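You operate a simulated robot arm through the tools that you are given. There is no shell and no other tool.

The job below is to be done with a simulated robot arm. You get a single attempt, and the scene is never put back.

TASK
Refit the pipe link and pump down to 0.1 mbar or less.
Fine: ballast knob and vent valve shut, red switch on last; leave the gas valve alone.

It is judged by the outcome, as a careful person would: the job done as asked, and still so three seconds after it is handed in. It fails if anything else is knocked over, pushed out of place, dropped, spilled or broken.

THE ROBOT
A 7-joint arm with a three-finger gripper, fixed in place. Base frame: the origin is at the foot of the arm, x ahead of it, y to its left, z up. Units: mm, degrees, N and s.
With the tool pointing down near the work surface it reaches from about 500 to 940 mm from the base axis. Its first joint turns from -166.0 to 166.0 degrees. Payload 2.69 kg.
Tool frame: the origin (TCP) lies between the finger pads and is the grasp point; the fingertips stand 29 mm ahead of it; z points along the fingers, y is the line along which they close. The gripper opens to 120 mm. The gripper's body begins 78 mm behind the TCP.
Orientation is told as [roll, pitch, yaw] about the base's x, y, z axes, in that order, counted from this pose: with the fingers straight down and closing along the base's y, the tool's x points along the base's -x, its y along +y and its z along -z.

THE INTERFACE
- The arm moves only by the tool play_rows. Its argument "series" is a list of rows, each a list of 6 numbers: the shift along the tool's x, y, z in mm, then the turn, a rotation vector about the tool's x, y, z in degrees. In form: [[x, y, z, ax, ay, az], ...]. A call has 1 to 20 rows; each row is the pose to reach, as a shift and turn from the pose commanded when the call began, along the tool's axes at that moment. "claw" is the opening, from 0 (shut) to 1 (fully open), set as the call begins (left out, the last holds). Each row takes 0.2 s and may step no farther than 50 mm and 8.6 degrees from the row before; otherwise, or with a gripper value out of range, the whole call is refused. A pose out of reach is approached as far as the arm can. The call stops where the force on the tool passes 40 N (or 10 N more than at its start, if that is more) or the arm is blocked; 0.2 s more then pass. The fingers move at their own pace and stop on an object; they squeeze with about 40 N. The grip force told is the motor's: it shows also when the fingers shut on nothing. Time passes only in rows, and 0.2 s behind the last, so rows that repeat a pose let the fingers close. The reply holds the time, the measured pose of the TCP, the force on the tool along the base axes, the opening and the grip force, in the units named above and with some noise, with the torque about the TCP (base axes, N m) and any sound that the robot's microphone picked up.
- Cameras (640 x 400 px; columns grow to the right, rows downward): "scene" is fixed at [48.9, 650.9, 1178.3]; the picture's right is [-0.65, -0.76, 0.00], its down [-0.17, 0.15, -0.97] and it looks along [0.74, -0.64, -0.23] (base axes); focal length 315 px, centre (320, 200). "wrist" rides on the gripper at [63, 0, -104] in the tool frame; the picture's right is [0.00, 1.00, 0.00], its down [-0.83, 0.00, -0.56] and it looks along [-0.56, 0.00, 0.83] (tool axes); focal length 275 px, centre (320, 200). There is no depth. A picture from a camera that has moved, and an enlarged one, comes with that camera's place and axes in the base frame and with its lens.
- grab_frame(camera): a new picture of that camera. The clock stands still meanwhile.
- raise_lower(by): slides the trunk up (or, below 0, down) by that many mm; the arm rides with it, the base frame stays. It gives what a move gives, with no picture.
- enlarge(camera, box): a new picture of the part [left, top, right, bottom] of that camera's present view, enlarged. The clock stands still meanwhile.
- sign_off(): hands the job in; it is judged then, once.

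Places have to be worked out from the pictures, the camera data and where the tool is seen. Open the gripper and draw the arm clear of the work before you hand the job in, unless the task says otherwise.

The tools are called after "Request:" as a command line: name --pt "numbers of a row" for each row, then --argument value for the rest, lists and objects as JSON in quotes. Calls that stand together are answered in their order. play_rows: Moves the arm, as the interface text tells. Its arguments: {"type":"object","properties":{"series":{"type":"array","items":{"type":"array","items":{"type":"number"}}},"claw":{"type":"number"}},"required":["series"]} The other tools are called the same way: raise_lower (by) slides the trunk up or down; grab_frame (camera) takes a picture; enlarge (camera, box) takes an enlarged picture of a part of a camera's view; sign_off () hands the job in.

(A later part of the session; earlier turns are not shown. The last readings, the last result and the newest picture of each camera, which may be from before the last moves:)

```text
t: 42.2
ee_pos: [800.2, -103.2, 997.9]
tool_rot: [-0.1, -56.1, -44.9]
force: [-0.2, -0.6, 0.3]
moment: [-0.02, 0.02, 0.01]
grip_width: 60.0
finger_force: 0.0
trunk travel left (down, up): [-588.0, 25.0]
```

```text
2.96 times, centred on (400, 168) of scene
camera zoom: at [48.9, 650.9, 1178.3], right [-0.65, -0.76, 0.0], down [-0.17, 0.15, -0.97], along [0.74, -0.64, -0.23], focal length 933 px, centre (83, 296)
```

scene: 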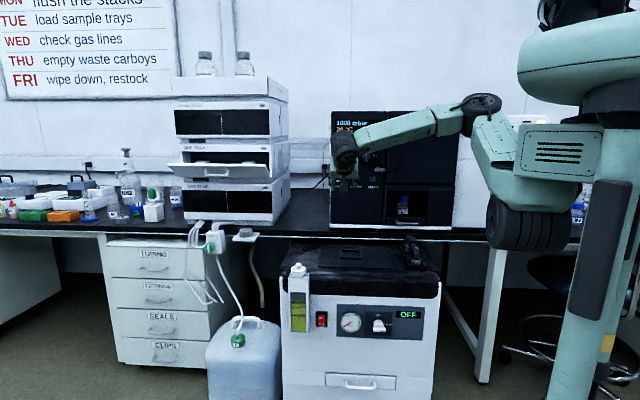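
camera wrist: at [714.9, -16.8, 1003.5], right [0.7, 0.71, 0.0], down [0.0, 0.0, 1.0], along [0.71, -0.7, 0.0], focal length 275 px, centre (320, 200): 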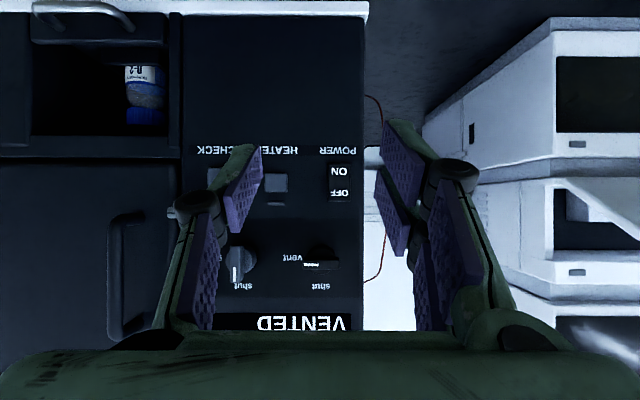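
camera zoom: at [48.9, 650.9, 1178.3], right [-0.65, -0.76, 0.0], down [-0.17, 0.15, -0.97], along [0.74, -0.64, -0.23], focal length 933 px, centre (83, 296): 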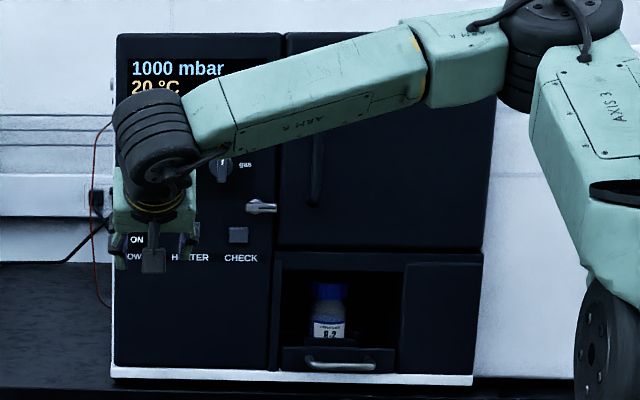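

The vent knob's axis is at about t≈495, z≈1071.5 (bar ~40 mm long pointing to "vent"); gas valve ~92 mm away. I'll bring the tool horizontal in front of the vent knob at a standoff, then roll it 90° so the fingers close vertically on the bar.

Request:
play_rows --pt "-22 0.5 0.3 0 -8.5 0" --pt "-45 1 0.6 0 -17 0" --pt "-67 1.5 0.9 0 -25.5 0" --pt "-89.4 2 1.2 0 -34 0"

Request:
play_rows --pt "0 0 0 0 0 8.2" --pt "0 0 0 0 0 16.4" --pt "0 0 0 0 0 24.6" --pt "0 0 0 0 0 32.8" --pt "0 0 0 0 0 41" --pt "0 0 0 0 0 49.2" --pt "0 0 0 0 0 57.4" --pt "0 0 0 0 0 65.6" --pt "0 0 0 0 0 73.8" --pt "0 0 0 0 0 82" --pt "0 0 0 0 0 90"

Request:
grab_frame --camera "wrist"

Request:
grab_frame --camera "scene"

```text
t: 43.2
ee_pos: [837.1, -139.3, 1072.4]
tool_rot: [-136.6, -89.8, 91.6]
force: [0.6, -1.0, 0.3]
moment: [0.01, 0.01, 0.0]
grip_width: 60.2
finger_force: 0.1
trunk travel left (down, up): [-588.0, 25.0]
```

```text
t: 45.6
ee_pos: [838.0, -137.7, 1071.2]
tool_rot: [90.0, 0.1, -135.1]
force: [0.2, 0.1, -0.8]
moment: [-0.01, 0.01, 0.01]
grip_width: 60.2
finger_force: 0.1
trunk travel left (down, up): [-588.0, 25.0]
```

```text
taken
camera wrist: at [809.4, -19.2, 1071.2], right [0.0, 0.0, 1.0], down [-0.98, -0.19, 0.0], along [0.19, -0.98, 0.0], focal length 275 px, centre (320, 200)
```

wrist: 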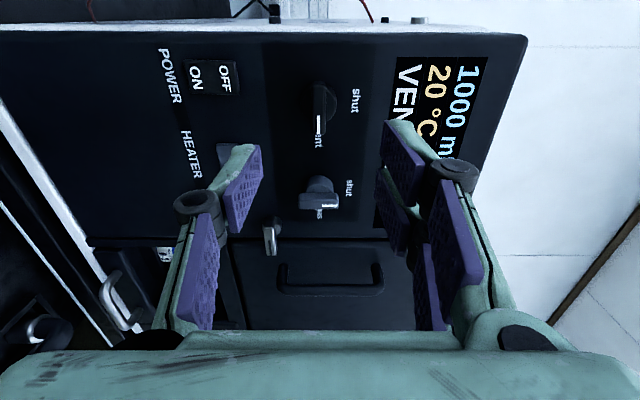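

```text
taken
```

scene: 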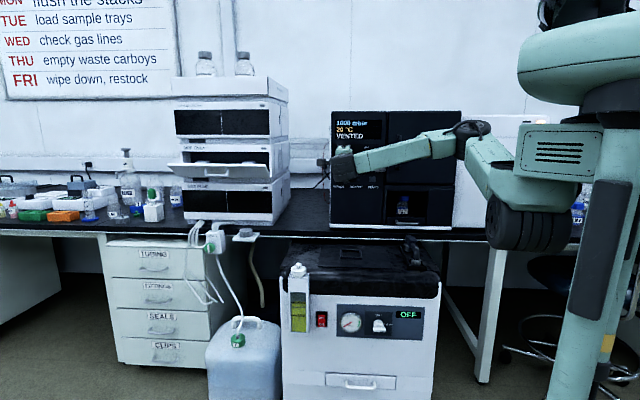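

The tool is horizontal with fingers closing vertically, in front of the vent knob. Zooming to locate the bar relative to the TCP.

Request:
enlarge --camera "wrist" --box '[270, 60, 390, 160]'

Request:
enlarge --camera "wrist" --box '[180, 50, 460, 240]'

```text
4.00 times, centred on (330, 110) of wrist
camera zoom: at [809.4, -19.2, 1071.2], right [0.0, 0.0, 1.0], down [-0.98, -0.19, 0.0], along [0.19, -0.98, 0.0], focal length 1101 px, centre (280, 560)
```

zoom: 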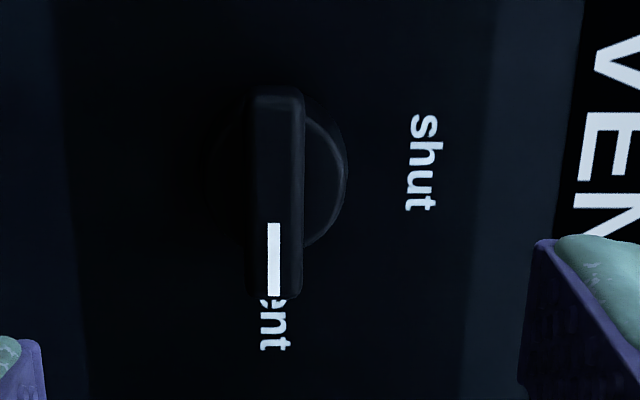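

```text
2.11 times, centred on (320, 145) of wrist
camera zoom: at [809.4, -19.2, 1071.2], right [0.0, 0.0, 1.0], down [-0.98, -0.19, 0.0], along [0.19, -0.98, 0.0], focal length 580 px, centre (320, 316)
```

zoom: 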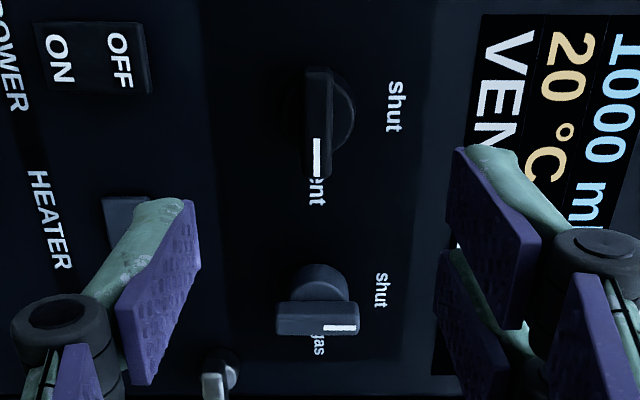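

Triangulated: bar spans n 806–820, z 1066–1076, t 476–516, panel at n≈839 – and the TCP is already centred on it. Advancing ~99 mm so the fingertips straddle the bar (tips at n≈818).

Request:
play_rows --pt "0.5 0 25 0 0 0" --pt "0.5 0 50 0 0 0" --pt "0.5 0 70 0 0 0" --pt "0.5 0 85 0 0 0" --pt "0.5 0 93 0 0 0" --pt "0.5 0 98 0 0 0" --claw 0.4

Request:
grab_frame --camera "wrist"

Request:
enlarge --camera "wrist" --box '[230, 90, 410, 250]'

```text
t: 47.0
ee_pos: [906.3, -207.7, 1072.3]
tool_rot: [89.9, 0.0, -134.9]
force: [-0.3, 0.1, 0.1]
moment: [0.01, -0.02, -0.05]
grip_width: 48.0
finger_force: 0.0
trunk travel left (down, up): [-588.0, 25.0]
```

```text
taken
camera wrist: at [879.3, -88.7, 1071.2], right [0.0, 0.0, 1.0], down [-0.98, -0.19, 0.01], along [0.19, -0.98, 0.0], focal length 275 px, centre (320, 200)
```

wrist: 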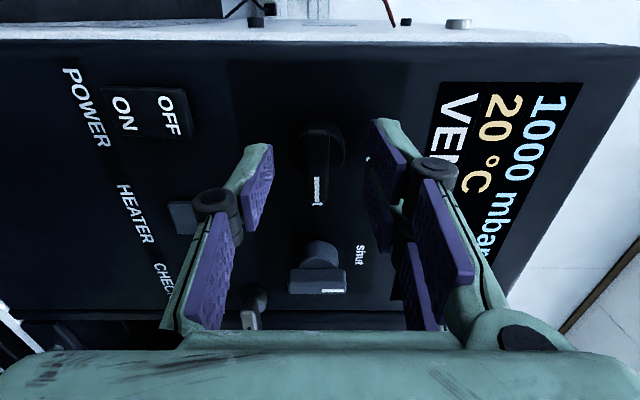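

```text
2.50 times, centred on (320, 170) of wrist
camera zoom: at [879.3, -88.7, 1071.2], right [0.0, 0.0, 1.0], down [-0.98, -0.19, 0.01], along [0.19, -0.98, 0.0], focal length 688 px, centre (320, 275)
```

zoom: 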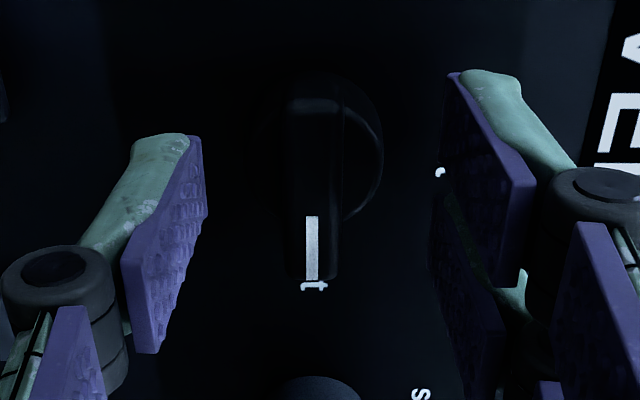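

The bar lies between the fingers, centred within ~1 mm. Closing on it.

Request:
play_rows --pt "0 0 0 0 0 0" --pt "0 0 0 0 0 0" --pt "0 0 0 0 0 0" --pt "0 0 0 0 0 0" --claw 0

Request:
enlarge --camera "wrist" --box '[230, 90, 410, 250]'

```text
t: 48.0
ee_pos: [907.3, -207.3, 1071.2]
tool_rot: [89.7, -0.2, -135.0]
force: [-3.0, -0.3, -5.8]
moment: [0.11, 0.11, -0.03]
grip_width: 11.8
finger_force: 33.4
trunk travel left (down, up): [-588.0, 25.0]
```

```text
2.50 times, centred on (320, 170) of wrist
camera zoom: at [879.4, -88.8, 1070.1], right [0.01, 0.0, 1.0], down [-0.98, -0.19, 0.01], along [0.19, -0.98, 0.0], focal length 688 px, centre (320, 275)
```

zoom: 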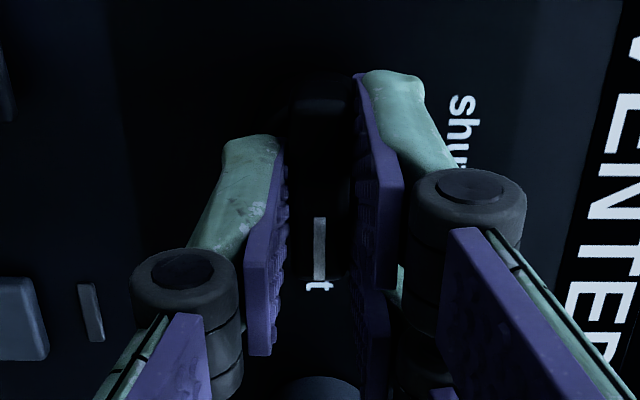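

Gripped (11.8 mm). I'll ease 0.8 mm down to remove the side load and start turning about the tool axis (−z sense moves the pointer from "vent" up to "shut").

Request:
play_rows --pt "0 -0.8 0 0 0 0" --pt "0 -0.8 0 0 0 -8" --pt "0 -0.8 0 0 0 -16" --pt "0 -0.8 0 0 0 -24"

Request:
enlarge --camera "wrist" --box '[230, 90, 410, 250]'

```text
t: 49.0
ee_pos: [907.8, -207.6, 1070.2]
tool_rot: [90.0, -24.1, -135.2]
force: [11.4, -6.1, 1.1]
moment: [-0.05, -0.12, -0.28]
grip_width: 12.1
finger_force: 38.9
trunk travel left (down, up): [-588.0, 25.0]
```

```text
2.50 times, centred on (320, 170) of wrist
camera zoom: at [875.5, -92.8, 1044.1], right [0.29, 0.29, 0.91], down [-0.93, -0.14, 0.34], along [0.23, -0.95, 0.23], focal length 688 px, centre (320, 275)
```

zoom: 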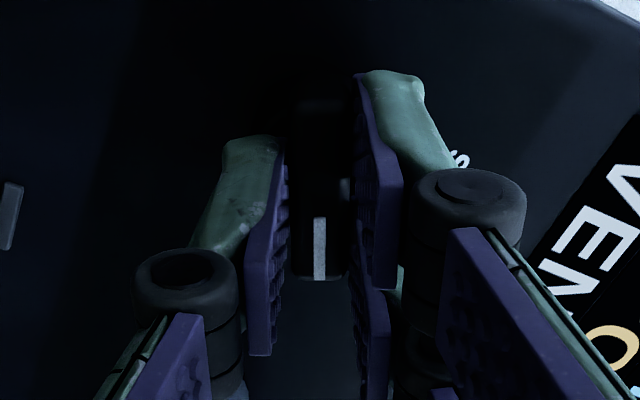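

The knob is turning with the fingers. Continuing the remaining 66°.

Request:
play_rows --pt "0 0 0 0 0 -8.25" --pt "0 0 0 0 0 -16.5" --pt "0 0 0 0 0 -24.75" --pt "0 0 0 0 0 -33" --pt "0 0 0 0 0 -41.25" --pt "0 0 0 0 0 -49.5" --pt "0 0 0 0 0 -57.75" --pt "0 0 0 0 0 -66"

Request:
grab_frame --camera "wrist"

Request:
enlarge --camera "wrist" --box '[230, 90, 410, 250]'

```text
t: 50.8
ee_pos: [908.0, -207.5, 1070.5]
tool_rot: [-79.7, -89.8, 34.7]
force: [14.7, -8.4, 5.8]
moment: [-0.45, -0.78, 0.11]
grip_width: 11.9
finger_force: 38.7
trunk travel left (down, up): [-588.0, 25.0]
```

```text
taken
camera wrist: at [834.5, -133.5, 1007.3], right [0.71, 0.71, -0.01], down [-0.39, 0.4, 0.83], along [0.59, -0.59, 0.56], focal length 275 px, centre (320, 200)
```

wrist: 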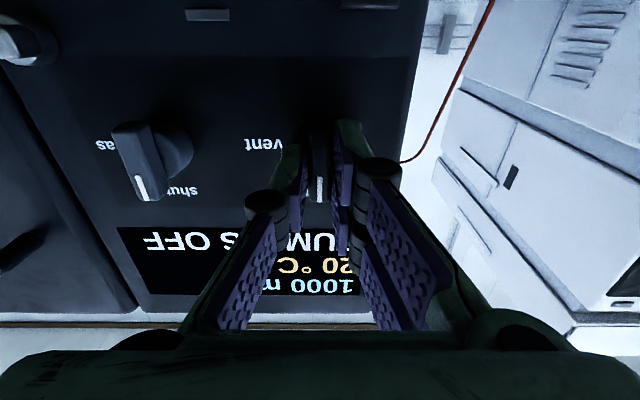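

```text
2.50 times, centred on (320, 170) of wrist
camera zoom: at [834.5, -133.5, 1007.3], right [0.71, 0.71, -0.01], down [-0.39, 0.4, 0.83], along [0.59, -0.59, 0.56], focal length 688 px, centre (320, 275)
```

zoom: 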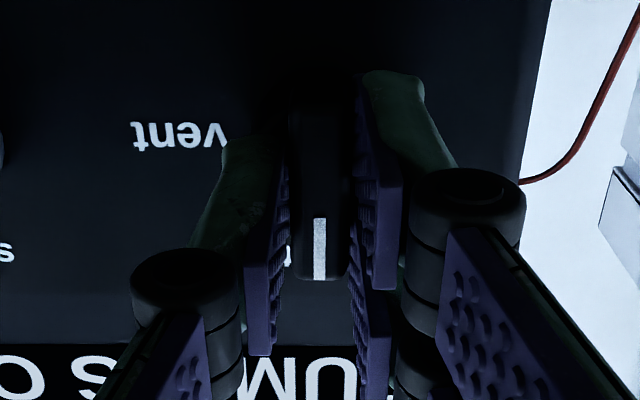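

The knob now points up and the display changed from VENTED to a pump-off message. Releasing and backing straight off.

Request:
play_rows --pt "0 0 0 0 0 0" --pt "0 0 0 0 0 0" --pt "0 0 0 0 0 0" --claw 0.4

Request:
play_rows --pt "0 0 -20 0 0 0" --pt "0 0 -50 0 0 0" --pt "0 0 -90 0 0 0" --pt "0 0 -130 0 0 0" --pt "0 0 -170 0 0 0"

Request:
grab_frame --camera "wrist"

Request:
enlarge --camera "scene" --box '[330, 100, 470, 235]'

```text
t: 51.6
ee_pos: [907.1, -206.4, 1070.0]
tool_rot: [-60.1, -89.9, 15.0]
force: [-0.2, 0.5, 0.3]
moment: [0.03, -0.02, -0.02]
grip_width: 47.9
finger_force: 0.1
trunk travel left (down, up): [-588.0, 25.0]
```

```text
t: 52.8
ee_pos: [787.7, -86.2, 1071.9]
tool_rot: [-73.5, -90.1, 28.4]
force: [0.2, -0.1, -0.3]
moment: [0.0, -0.01, -0.02]
grip_width: 48.1
finger_force: 0.1
trunk travel left (down, up): [-588.0, 25.0]
```

```text
taken
camera wrist: at [714.9, -11.7, 1008.6], right [0.71, 0.71, -0.01], down [-0.39, 0.4, 0.83], along [0.59, -0.59, 0.56], focal length 275 px, centre (320, 200)
```

wrist: 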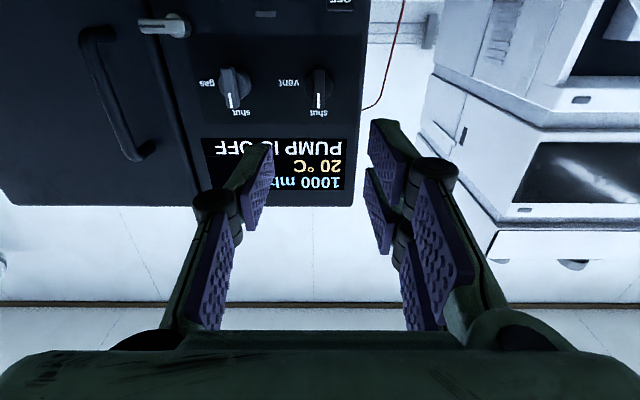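

```text
2.96 times, centred on (400, 168) of scene
camera zoom: at [48.9, 650.9, 1178.3], right [-0.65, -0.76, 0.0], down [-0.17, 0.15, -0.97], along [0.74, -0.64, -0.23], focal length 933 px, centre (83, 296)
```

zoom: 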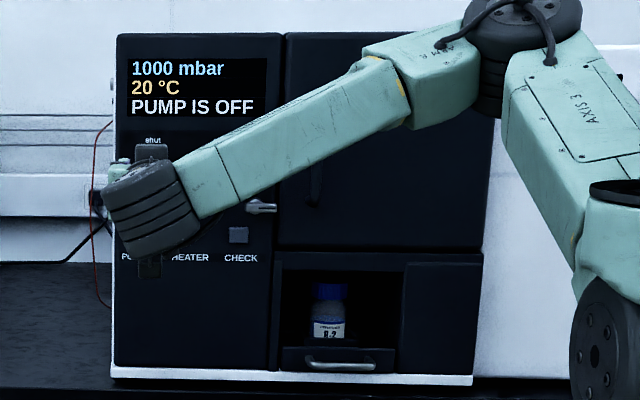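

Display now reads "PUMP IS OFF". Quick zoom to confirm both oven valves' positions.

Request:
enlarge --camera "wrist" --box '[190, 40, 360, 200]'

Request:
enlarge --camera "scene" --box '[280, 290, 430, 345]'

```text
2.50 times, centred on (275, 120) of wrist
camera zoom: at [714.9, -11.7, 1008.6], right [0.71, 0.71, -0.01], down [-0.39, 0.4, 0.83], along [0.59, -0.59, 0.56], focal length 688 px, centre (432, 400)
```

zoom: 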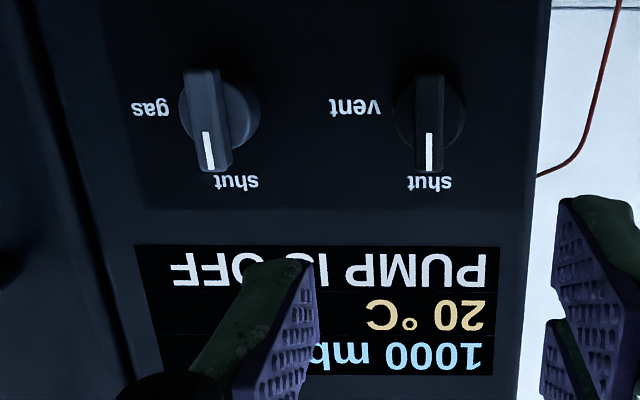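

```text
4.27 times, centred on (355, 318) of scene
camera zoom: at [48.9, 650.9, 1178.3], right [-0.65, -0.76, 0.0], down [-0.17, 0.15, -0.97], along [0.74, -0.64, -0.23], focal length 1344 px, centre (171, -301)
```

zoom: 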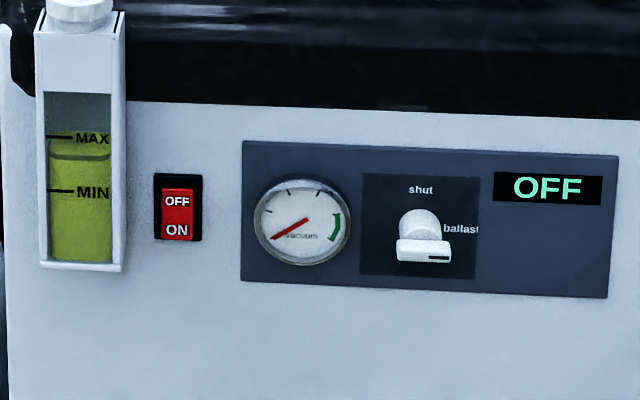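

Both oven valves are at "shut". Now the ballast knob on the pump front (bar ≈ n 530, t 361, z 510, low down). I'll retract from the oven first, then lower the trunk with the tool horizontal.

Request:
play_rows --pt "0 -16 -37 0 0 0" --pt "0 -32 -74 0 0 0" --pt "0 -49 -111 0 0 0" --pt "0 -66 -148 0 0 0"

Request:
grab_frame --camera "scene"

```text
t: 53.8
ee_pos: [680.9, -100.3, 1084.4]
tool_rot: [-1.3, -89.5, -42.7]
force: [0.4, 0.5, 0.3]
moment: [0.03, 0.0, 0.03]
grip_width: 48.0
finger_force: 0.1
out of reach, approached as far as the arm can: row 2, 3, 4
trunk travel left (down, up): [-588.0, 25.0]
```

```text
taken
```

scene: 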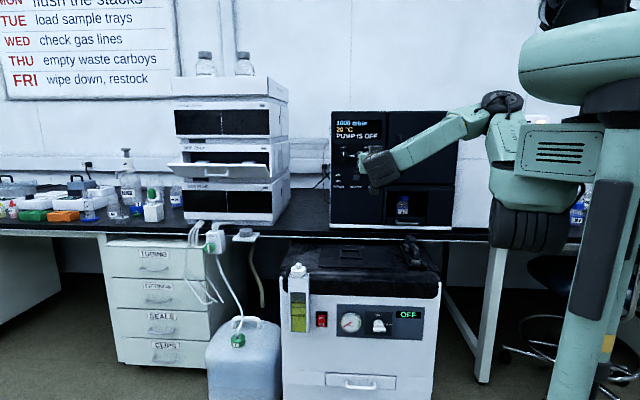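

The arm can't pull back further at this height; lower down it should have more room since it reaches downward. I'll move down and slightly back with the arm alone (staying n<560, in front of the pump face).

Request:
play_rows --pt "30 -5 -15 0 0 0" --pt "65 -12 -30 0 0 0" --pt "100 -18 -45 0 0 0" --pt "135 -24 -60 0 0 0" --pt "170 -30 -72 0 0 0"

Request:
grab_frame --camera "scene"

```text
t: 55.0
ee_pos: [684.1, -136.2, 928.8]
tool_rot: [-2.3, -89.7, -42.5]
force: [0.9, 0.1, 0.5]
moment: [-0.02, -0.01, -0.03]
grip_width: 48.1
finger_force: 0.0
out of reach, approached as far as the arm can: row 1, 2, 3, 4, 5
trunk travel left (down, up): [-588.0, 25.0]
```

```text
taken
```

scene: 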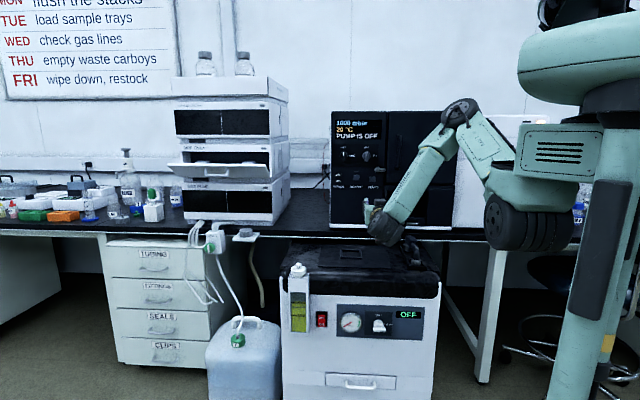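

The horizontal tool pose is limited near the body at this height. I'll return the tool to pointing down first, moving back to n≈490 in front of the pump, then descend and re-tilt there.

Request:
play_rows --pt "0 0 -7 0 8.2 0" --pt "0 0 -14 0 16.4 0" --pt "0 0 -22 0 24.6 0" --pt "0 0 -30 0 32.8 0" --pt "0 0 -38 0 41 0" --pt "0 0 -46 0 49.2 0" --pt "0 0 -54 0 57.4 0" --pt "0 0 -62 0 65.6 0" --pt "0 0 -70 0 73.8 0" --pt "0 0 -80 0 82 0" --pt "0 0 -90 0 89.7 0"

```text
t: 57.4
ee_pos: [616.4, -73.5, 930.4]
tool_rot: [0.1, -0.2, -45.0]
force: [0.8, 0.3, 0.7]
moment: [-0.04, -0.02, 0.01]
grip_width: 48.0
finger_force: 0.0
trunk travel left (down, up): [-588.0, 25.0]
```

Now straight down at n≈488, t≈384, z≈930, clear in front of the pump. Descending with the arm in front of the panel (n≈473).

Request:
play_rows --pt "5 0 43 0 0 0" --pt "10 0 86 0 0 0" --pt "15 0 129 0 0 0" --pt "15 0 172 0 0 0" --pt "15 0 215 0 0 0" --pt "15 0 258 0 0 0"

Request:
grab_frame --camera "scene"

Request:
grab_frame --camera "wrist"

```text
t: 58.8
ee_pos: [609.2, -65.4, 671.7]
tool_rot: [0.0, -0.3, -45.0]
force: [-0.5, 0.0, -0.3]
moment: [-0.01, -0.03, -0.05]
grip_width: 48.2
finger_force: 0.0
trunk travel left (down, up): [-588.0, 25.0]
```

```text
taken
```

scene: 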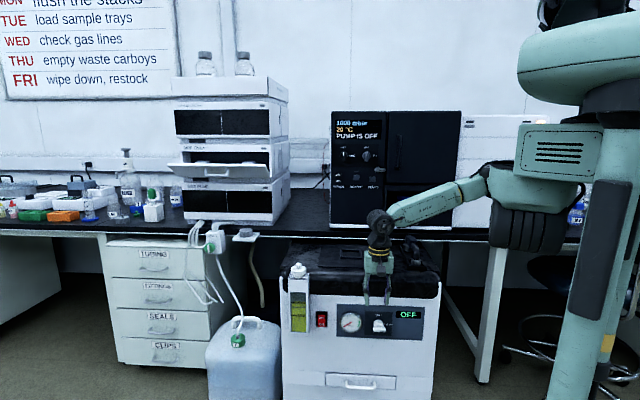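

```text
taken
camera wrist: at [564.0, -19.6, 775.3], right [0.7, 0.71, 0.0], down [0.59, -0.58, 0.56], along [0.4, -0.39, -0.83], focal length 275 px, centre (320, 200)
```

wrist: 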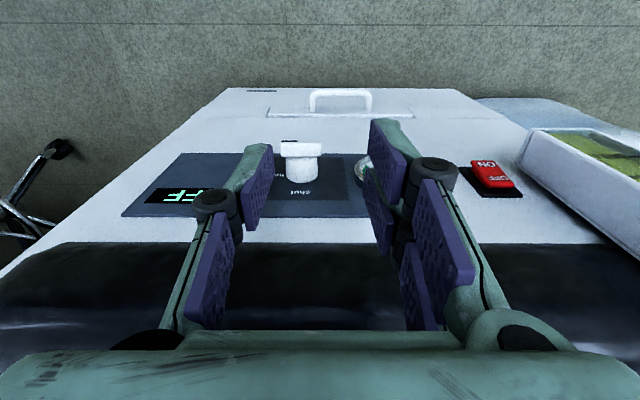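

A good view of the pump panel from above. Zooming to measure knob, switch and panel positions.

Request:
enlarge --camera "wrist" --box '[250, 120, 370, 220]'

Request:
enlarge --camera "wrist" --box '[430, 130, 550, 220]'

Request:
enlarge --camera "scene" --box '[310, 295, 430, 345]'

```text
4.00 times, centred on (310, 170) of wrist
camera zoom: at [564.0, -19.6, 775.3], right [0.7, 0.71, 0.0], down [0.59, -0.58, 0.56], along [0.4, -0.39, -0.83], focal length 1101 px, centre (360, 320)
```

zoom: 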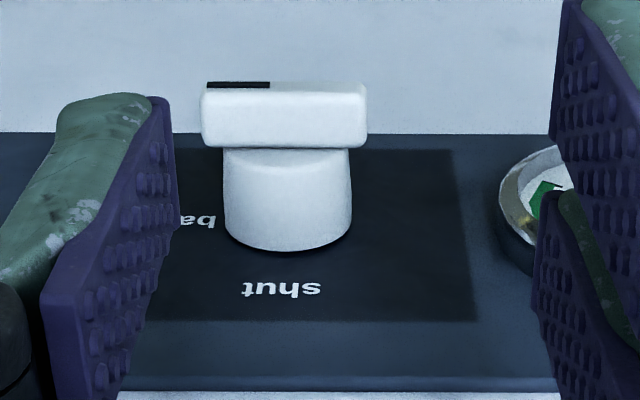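

```text
4.44 times, centred on (490, 175) of wrist
camera zoom: at [564.0, -19.6, 775.3], right [0.7, 0.71, 0.0], down [0.59, -0.58, 0.56], along [0.4, -0.39, -0.83], focal length 1224 px, centre (-436, 311)
```

zoom: 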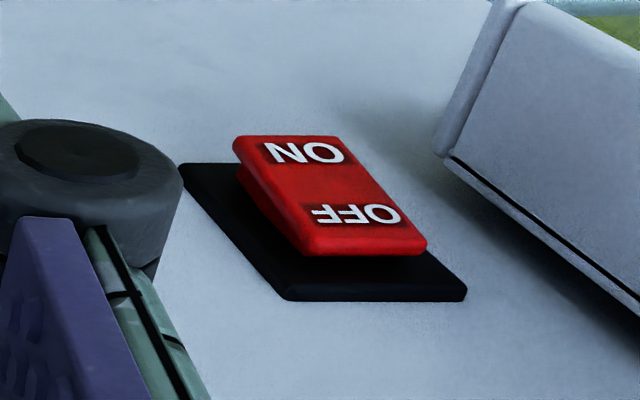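

```text
5.33 times, centred on (370, 320) of scene
camera zoom: at [48.9, 650.9, 1178.3], right [-0.65, -0.76, 0.0], down [-0.17, 0.15, -0.97], along [0.74, -0.64, -0.23], focal length 1680 px, centre (53, -440)
```

zoom: 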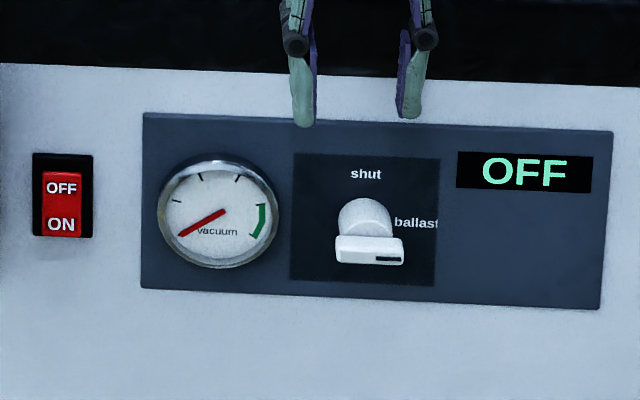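

Knob: axis at t≈365, z≈511; bar n≈521–533, z≈503–519; panel at n≈559. I'll drop to n≈460, t≈365, z≈560 and then tilt the tool forward step by step to see how far it can reach toward horizontal.

Request:
play_rows --pt "6 -7 37 0 0 0" --pt "12 -13 74 0 0 0" --pt "17 -19.5 111 0 0 0"

Request:
play_rows --pt "0 0 0 0 -8 0" --pt "0 0 0 0 -16 0" --pt "0 0 0 0 -24 0" --pt "0 0 0 0 -32 0" --pt "0 0 0 0 -40 0"

Request:
grab_frame --camera "scene"

```text
t: 59.6
ee_pos: [584.0, -67.6, 562.0]
tool_rot: [-0.1, -0.2, -45.0]
force: [0.0, -0.9, -0.2]
moment: [-0.03, 0.05, -0.03]
grip_width: 47.9
finger_force: 0.0
trunk travel left (down, up): [-588.0, 25.0]
```

```text
t: 60.8
ee_pos: [582.7, -66.4, 560.3]
tool_rot: [0.0, -40.4, -45.0]
force: [-1.5, -0.7, -0.1]
moment: [0.03, -0.02, -0.01]
grip_width: 48.1
finger_force: 0.0
trunk travel left (down, up): [-588.0, 25.0]
```

```text
taken
```

scene: 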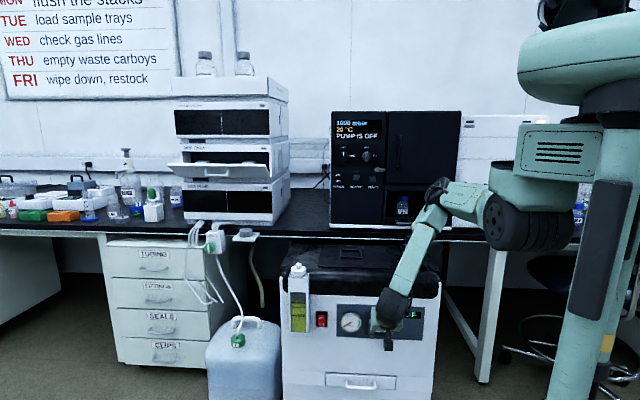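

At 40° tilt it's fine. Continue tilting.

Request:
play_rows --pt "0 0 0 0 -8 0" --pt "0 0 0 0 -16 0" --pt "0 0 0 0 -24 0"

Request:
play_rows --pt "0 0 0 0 -8 0" --pt "0 0 0 0 -16 0" --pt "0 0 0 0 -24 0" --pt "0 0 0 0 -26 0"

Request:
grab_frame --camera "scene"

```text
t: 61.6
ee_pos: [590.9, -60.1, 564.8]
tool_rot: [-0.3, -64.3, -44.9]
force: [1.9, -0.4, 0.7]
moment: [0.0, 0.01, 0.03]
grip_width: 48.2
finger_force: 0.0
out of reach, approached as far as the arm can: row 3
trunk travel left (down, up): [-588.0, 25.0]
```

```text
t: 62.6
ee_pos: [715.7, -36.5, 524.0]
tool_rot: [-8.1, -88.9, -37.9]
force: [-2.2, 0.5, -0.6]
moment: [-0.03, 0.02, 0.1]
grip_width: 48.0
finger_force: 0.0
out of reach, approached as far as the arm can: row 1, 2, 3, 4
trunk travel left (down, up): [-588.0, 25.0]
```

```text
taken
```

scene: 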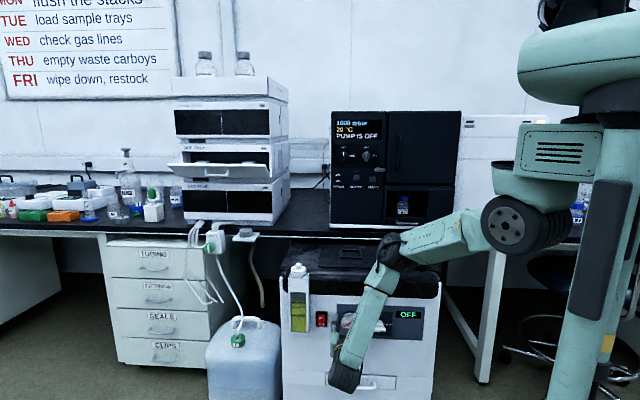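

It drifted to the reach limit (TCP n≈532, t≈480, tips close to the panel but no contact). I'll back off by un-tilting to ~40° and moving away from the panel.

Request:
play_rows --pt "0 -5 -15 0 7 0" --pt "0 -15 -30 0 14 0" --pt "0 -25 -42 0 21 0" --pt "0 -35 -54 0 28 0" --pt "0 -45 -60 0 35 0" --pt "0 -60 -66 0 42 0" --pt "0 -75 -72 0 49 0"

Request:
grab_frame --camera "scene"

```text
t: 64.2
ee_pos: [613.8, -38.3, 526.3]
tool_rot: [-0.1, -41.1, -44.9]
force: [-0.2, 0.0, -0.5]
moment: [0.03, 0.0, -0.02]
grip_width: 47.9
finger_force: 0.1
trunk travel left (down, up): [-588.0, 25.0]
```

```text
taken
```

scene: 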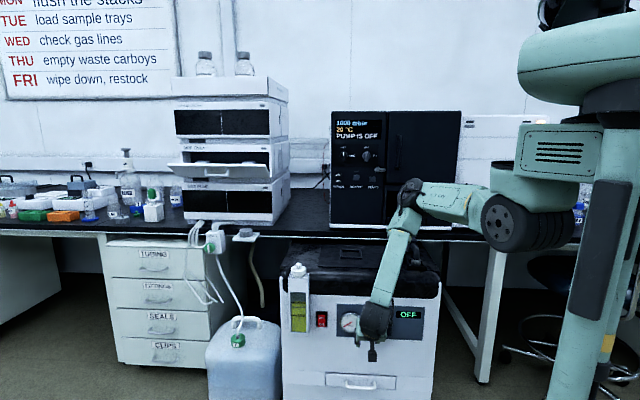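

Back at n≈461, t≈407, 41° tilt. With the trunk at the top the wrist bend is the limit, so I'll raise the TCP by arm and lower the trunk correspondingly to get a better posture.

Request:
play_rows --pt "-25 0 -28 0 0 0" --pt "-50 0 -57 0 0 0" --pt "-75 0 -85 0 0 0" --pt "-98 0 -113 0 0 0" --pt "-131 0 -151 0 0 0"

Request:
raise_lower --by -200

Request:
grab_frame --camera "scene"

```text
refused: row 5 steps farther than a row can; nothing moved
```

```text
t: 66.4
ee_pos: [614.2, -37.3, 325.6]
tool_rot: [-0.1, -41.2, -45.0]
force: [-0.5, -0.2, 0.1]
moment: [-0.02, 0.02, -0.04]
grip_width: 48.1
finger_force: 0.1
trunk travel left (down, up): [-388.0, 225.0]
```

```text
taken
```

scene: 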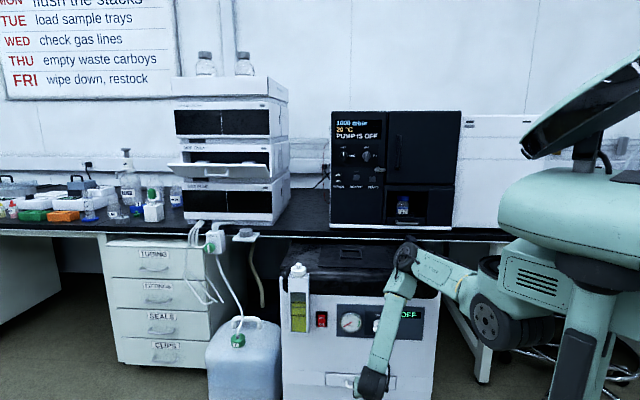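

The first call was refused (step size) but the trunk went down 200 mm safely, all clear of the pump. Raising the TCP back up by arm in proper steps.

Request:
play_rows --pt "-22 -6 -25 0 0 0" --pt "-44 -12 -50 0 0 0" --pt "-66 -18 -75 0 0 0" --pt "-88 -24 -100 0 0 0" --pt "-110 -30 -126 0 0 0" --pt "-131 -36 -151 0 0 0"

Request:
grab_frame --camera "scene"

```text
t: 67.8
ee_pos: [586.6, -64.0, 526.3]
tool_rot: [0.0, -41.3, -44.9]
force: [-0.2, 0.8, -1.0]
moment: [-0.04, 0.0, 0.0]
grip_width: 48.0
finger_force: 0.1
trunk travel left (down, up): [-388.0, 225.0]
```

```text
taken
```

scene: 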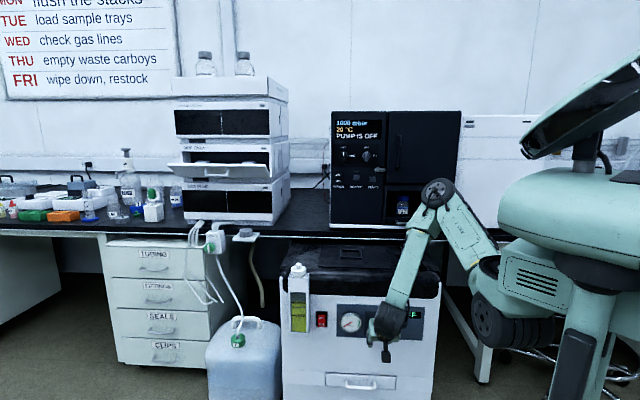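

Same spot with the trunk 200 mm lower. Now tilt in small increments, checking reach.

Request:
play_rows --pt "0 0 0 0 -8 0" --pt "0 0 0 0 -16 0"

Request:
play_rows --pt "0 0 0 0 -6 0"

Request:
play_rows --pt "0 0 0 0 -6 0"

```text
t: 68.4
ee_pos: [587.8, -63.1, 526.7]
tool_rot: [-0.1, -57.4, -45.0]
force: [-0.1, -0.6, 0.1]
moment: [0.01, -0.02, -0.02]
grip_width: 48.0
finger_force: 0.0
trunk travel left (down, up): [-388.0, 225.0]
```

```text
t: 68.8
ee_pos: [587.8, -61.7, 526.1]
tool_rot: [-0.2, -63.3, -44.8]
force: [0.2, 0.3, 0.7]
moment: [-0.02, -0.03, -0.02]
grip_width: 48.1
finger_force: 0.0
trunk travel left (down, up): [-388.0, 225.0]
```

```text
t: 69.2
ee_pos: [589.0, -64.3, 526.5]
tool_rot: [-0.2, -69.3, -45.0]
force: [0.2, -0.3, 0.1]
moment: [0.01, 0.0, 0.02]
grip_width: 47.9
finger_force: 0.1
trunk travel left (down, up): [-388.0, 225.0]
```

Better already (69°). Continue.

Request:
play_rows --pt "0 0 0 0 -5 0"

Request:
play_rows --pt "0 0 0 0 -5 0"

```text
t: 69.6
ee_pos: [605.4, -56.0, 539.6]
tool_rot: [-0.5, -73.8, -44.8]
force: [-0.3, 1.0, -0.3]
moment: [0.03, 0.06, 0.01]
grip_width: 47.7
finger_force: 0.0
out of reach, approached as far as the arm can: row 1
trunk travel left (down, up): [-388.0, 225.0]
```

```text
t: 70.0
ee_pos: [630.1, -46.7, 561.7]
tool_rot: [-0.6, -78.3, -44.8]
force: [0.5, -0.6, 0.2]
moment: [0.0, 0.01, 0.01]
grip_width: 48.1
finger_force: 0.1
out of reach, approached as far as the arm can: row 1
trunk travel left (down, up): [-388.0, 225.0]
```

At this posture the tilt limit is ~70°. I'll ease back to 60°, then lower the trunk a further 200 mm and re-raise the TCP, to test whether a flatter approach is possible.

Request:
play_rows --pt "1.5 -13 -7 0 6 0" --pt "3 -26 -14 0 12 0" --pt "4.5 -40 -22 0 18 0"

```text
t: 70.8
ee_pos: [591.9, -57.5, 562.6]
tool_rot: [-0.3, -61.2, -44.9]
force: [0.3, 0.3, 0.0]
moment: [0.0, 0.0, -0.01]
grip_width: 48.2
finger_force: 0.0
out of reach, approached as far as the arm can: row 3
trunk travel left (down, up): [-388.0, 225.0]
```

The folding limit dominates here. An alternative is to yaw the tool so the wrist comes from the +t side (yaw ≈ -75°); I'll test that horizontal pose at a standoff, first yawing by -30° about the vertical.

Request:
play_rows --pt "0 0 0 6.6 0 3.6" --pt "0 0 0 13.1 0 7.25" --pt "0 0 0 19.7 0 10.9" --pt "0 0 0 26.2 0 14.5"

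Request:
play_rows --pt "0 0 0 0 -7 0" --pt "0 0 0 0 -14 0"

```text
t: 71.8
ee_pos: [590.9, -58.0, 560.8]
tool_rot: [0.1, -61.2, -75.1]
force: [1.1, 0.5, -0.6]
moment: [0.0, -0.01, 0.01]
grip_width: 48.2
finger_force: 0.0
trunk travel left (down, up): [-388.0, 225.0]
```

```text
t: 72.4
ee_pos: [591.0, -57.8, 560.3]
tool_rot: [0.2, -75.4, -75.2]
force: [0.3, -0.1, -0.4]
moment: [0.02, 0.01, 0.01]
grip_width: 48.1
finger_force: 0.1
trunk travel left (down, up): [-388.0, 225.0]
```

Yaw -75° works well. Continue to horizontal.

Request:
play_rows --pt "0 0 0 0 -7 0" --pt "0 0 0 0 -14.5 0"

Request:
grab_frame --camera "wrist"

Request:
grab_frame --camera "scene"

```text
t: 73.0
ee_pos: [591.3, -56.7, 559.6]
tool_rot: [0.4, -82.2, -75.4]
force: [-0.6, 0.7, 0.1]
moment: [-0.01, 0.02, 0.03]
grip_width: 48.1
finger_force: 0.1
out of reach, approached as far as the arm can: row 2
trunk travel left (down, up): [-388.0, 225.0]
```

```text
taken
camera wrist: at [562.5, 51.3, 511.4], right [0.97, 0.26, 0.0], down [-0.11, 0.43, 0.9], along [0.23, -0.87, 0.44], focal length 275 px, centre (320, 200)
```

wrist: 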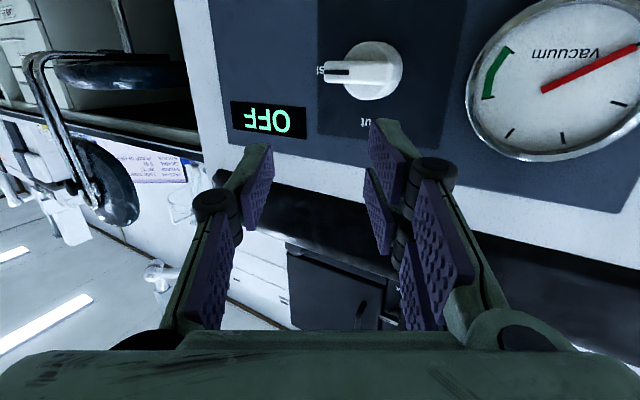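

```text
taken
```

scene: 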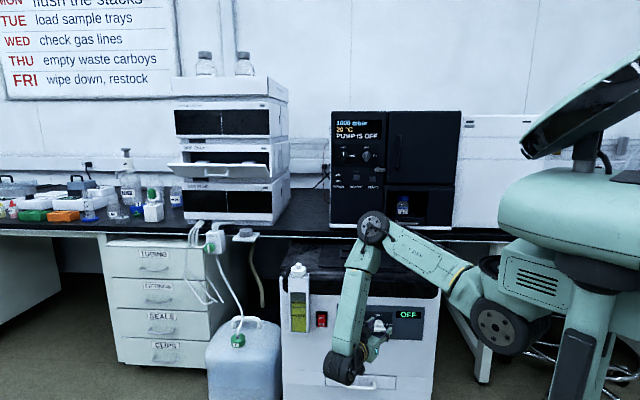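

This yawed pose (≈-75°, ~82° tilt) is reachable right by the knob. Plan: with the tool horizontal and 30° off the knob axis, use the fingers as a fork around the bar and roll the tool 90° (works like a universal joint). Moving to a standoff at the knob's height.

Request:
play_rows --pt "17 8 -5 0 -2 0" --pt "34 16 -10 0 -4 0" --pt "51.2 23.5 -15.4 0 -7.8 0"

Request:
grab_frame --camera "wrist"

```text
t: 73.8
ee_pos: [606.6, -31.2, 548.3]
tool_rot: [0.1, -83.1, -75.5]
force: [-0.3, 0.1, -0.5]
moment: [0.01, 0.03, 0.03]
grip_width: 48.0
finger_force: 0.1
out of reach, approached as far as the arm can: row 1, 2, 3
trunk travel left (down, up): [-388.0, 225.0]
```

```text
taken
camera wrist: at [580.1, 77.5, 497.3], right [0.97, 0.25, 0.0], down [-0.11, 0.44, 0.89], along [0.23, -0.86, 0.45], focal length 275 px, centre (320, 200)
```

wrist: 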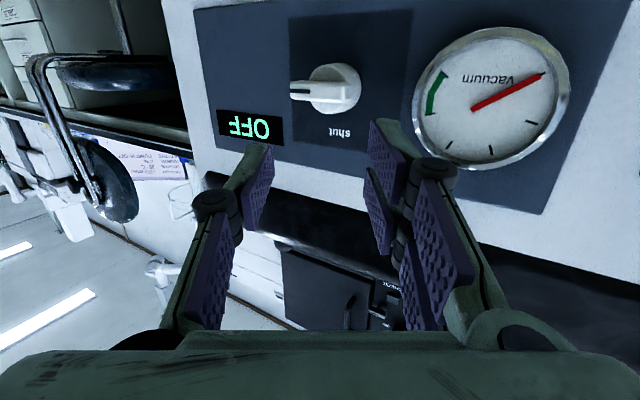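

Slightly short in height/tilt at this trunk position; lowering the trunk another 120 mm should help here.

Request:
raise_lower --by -120

```text
t: 75.3
ee_pos: [607.1, -30.4, 426.5]
tool_rot: [0.3, -82.8, -75.5]
force: [-0.3, 0.1, -0.6]
moment: [0.03, -0.01, 0.0]
grip_width: 48.1
finger_force: 0.0
trunk travel left (down, up): [-268.0, 345.0]
```

Raising the TCP to z≈511 and levelling the tool.

Request:
play_rows --pt "-21 0 -2.6 0 0 0" --pt "-42 0 -5.2 0 -2 0" --pt "-63 0 -7.8 0 -4 0" --pt "-83.9 0 -10.4 0 -7 0"

Request:
grab_frame --camera "wrist"

Request:
grab_frame --camera "scene"

```text
t: 76.3
ee_pos: [605.3, -34.3, 516.8]
tool_rot: [-0.4, -86.7, -74.8]
force: [-0.3, -0.7, -0.4]
moment: [0.01, 0.0, -0.01]
grip_width: 47.9
finger_force: 0.0
out of reach, approached as far as the arm can: row 3, 4
trunk travel left (down, up): [-268.0, 345.0]
```

```text
taken
camera wrist: at [578.6, 70.8, 459.4], right [0.97, 0.26, -0.01], down [-0.13, 0.49, 0.86], along [0.22, -0.83, 0.51], focal length 275 px, centre (320, 200)
```

wrist: 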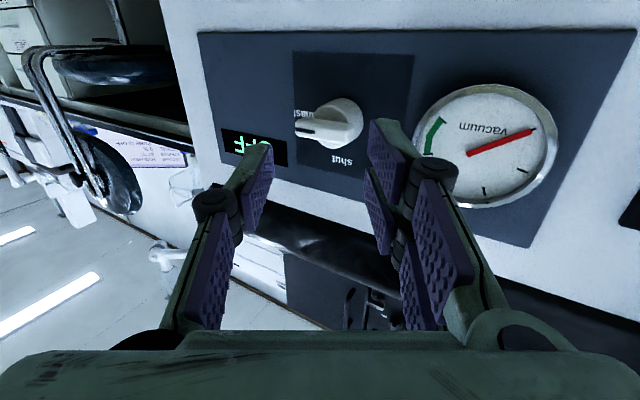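

```text
taken
```

scene: 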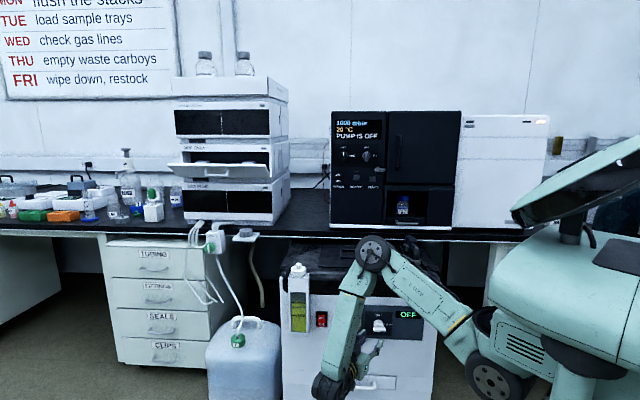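

Tilt 86.7°, yaw -74.8° at z≈517 – nearly horizontal. Now rolling +90° so the fingers close vertically.

Request:
play_rows --pt "0 0 0 0 0 8.2" --pt "0 0 0 0 0 16.4" --pt "0 0 0 0 0 24.6" --pt "0 0 0 0 0 32.8" --pt "0 0 0 0 0 41" --pt "0 0 0 0 0 49.2" --pt "0 0 0 0 0 57.4" --pt "0 0 0 0 0 65.6" --pt "0 0 0 0 0 73.8" --pt "0 0 0 0 0 82" --pt "0 0 0 0 0 90"

Request:
grab_frame --camera "wrist"

```text
t: 78.7
ee_pos: [604.3, -31.9, 515.3]
tool_rot: [86.7, 0.2, -165.2]
force: [-0.2, 0.6, 0.3]
moment: [-0.02, -0.01, 0.0]
grip_width: 48.0
finger_force: 0.0
trunk travel left (down, up): [-268.0, 345.0]
```

```text
taken
camera wrist: at [639.9, 85.0, 521.7], right [0.02, -0.06, 1.0], down [-0.95, 0.32, 0.03], along [-0.33, -0.94, -0.05], focal length 275 px, centre (320, 200)
```

wrist: 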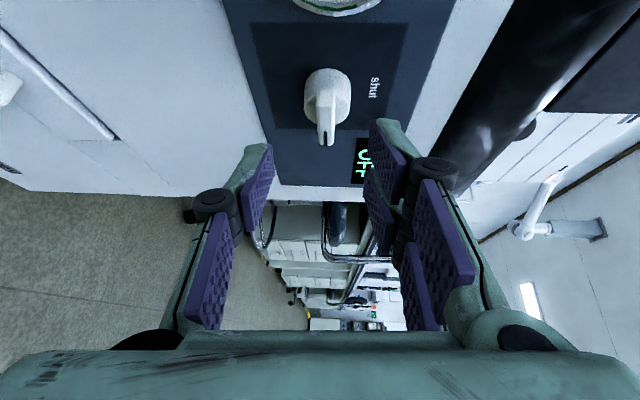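

Roll succeeded. Zooming to locate the knob bar accurately from here.

Request:
enlarge --camera "wrist" --box '[260, 30, 400, 180]'

Request:
enlarge --camera "wrist" --box '[290, 55, 370, 155]'

```text
2.67 times, centred on (330, 105) of wrist
camera zoom: at [639.9, 85.0, 521.7], right [0.02, -0.06, 1.0], down [-0.95, 0.32, 0.03], along [-0.33, -0.94, -0.05], focal length 734 px, centre (293, 453)
```

zoom: 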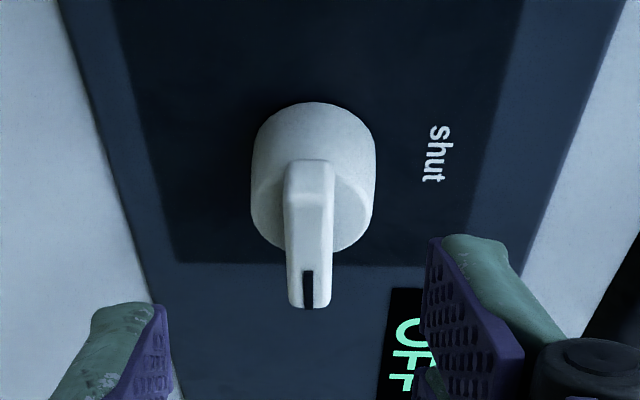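

```text
4.00 times, centred on (330, 105) of wrist
camera zoom: at [639.9, 85.0, 521.7], right [0.02, -0.06, 1.0], down [-0.95, 0.32, 0.03], along [-0.33, -0.94, -0.05], focal length 1101 px, centre (280, 580)
```

zoom: 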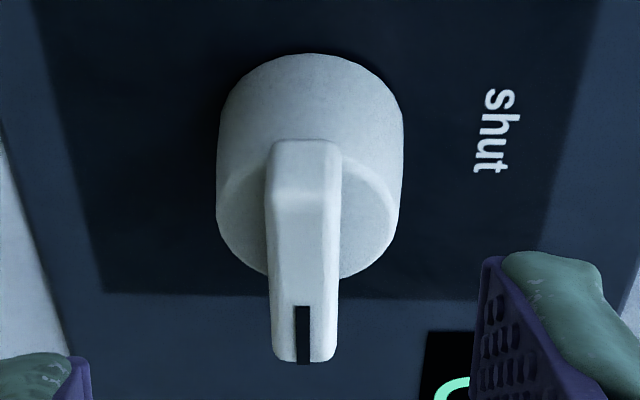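

Clear view: bar centre at t≈365.3, z≈514.5 (about 4 mm above the tool axis line), front at n≈518.5. Advancing so the open fingers straddle the bar.

Request:
play_rows --pt "1.5 0.8 18 -1 0 0" --pt "3 1.6 34 -2 0 0" --pt "4.3 2.2 48 -3 0 0" --pt "5.1 2.6 58.3 -3.3 0 0"

Request:
grab_frame --camera "wrist"

Request:
enlarge --camera "scene" --box '[330, 290, 430, 360]'

```text
t: 79.7
ee_pos: [627.2, -88.5, 532.8]
tool_rot: [87.8, -0.2, -165.0]
force: [-15.6, 13.7, -3.2]
moment: [0.51, 0.4, -0.11]
grip_width: 53.0
finger_force: 3.1
out of reach, approached as far as the arm can: row 1, 2, 3, 4
trunk travel left (down, up): [-268.0, 345.0]
```

```text
taken
camera wrist: at [662.5, 28.7, 536.4], right [0.02, -0.04, 1.0], down [-0.95, 0.32, 0.03], along [-0.32, -0.95, -0.03], focal length 275 px, centre (320, 200)
```

wrist: 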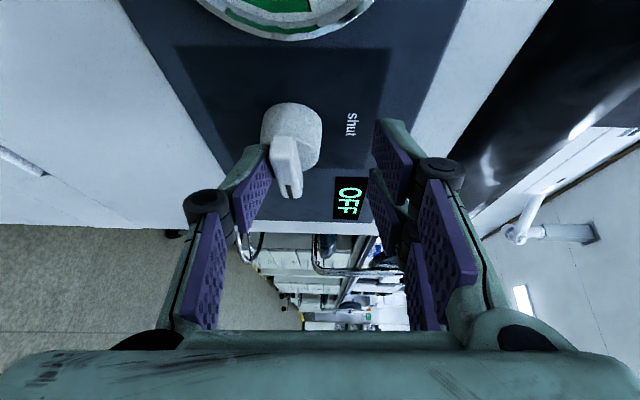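

```text
5.71 times, centred on (380, 325) of scene
camera zoom: at [48.9, 650.9, 1178.3], right [-0.65, -0.76, 0.0], down [-0.17, 0.15, -0.97], along [0.74, -0.64, -0.23], focal length 1800 px, centre (-23, -514)
```

zoom: 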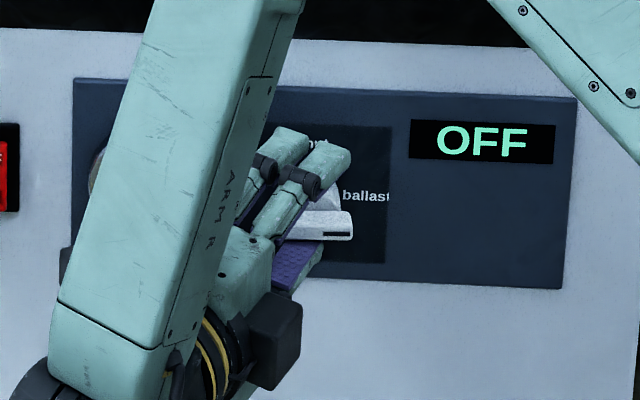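

The pose drifted upward at the reach limit so the lower finger touched the bar front (≈20 N). Backing off straight away.

Request:
play_rows --pt "0 0 -15 0 0 0" --pt "0 0 -35 0 0 0" --pt "0 0 -60 0 0 0"

Request:
grab_frame --camera "wrist"

```text
t: 80.5
ee_pos: [607.4, -35.9, 540.9]
tool_rot: [87.8, -0.4, -165.1]
force: [0.6, -0.3, 0.5]
moment: [0.03, -0.06, 0.0]
grip_width: 48.0
finger_force: 0.0
out of reach, approached as far as the arm can: row 1, 2, 3
trunk travel left (down, up): [-268.0, 345.0]
```

```text
taken
camera wrist: at [642.8, 80.3, 544.3], right [0.02, -0.03, 1.0], down [-0.95, 0.32, 0.03], along [-0.32, -0.95, -0.03], focal length 275 px, centre (320, 200)
```

wrist: 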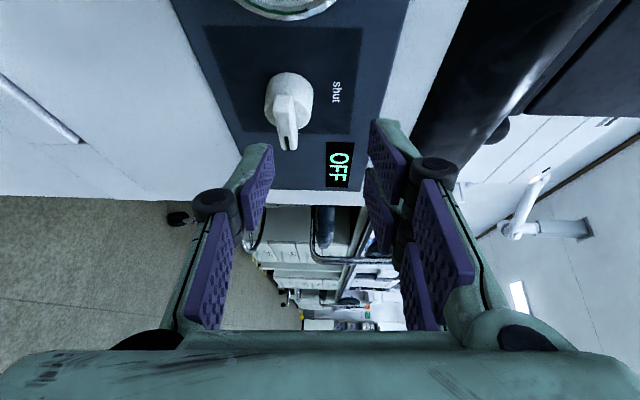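

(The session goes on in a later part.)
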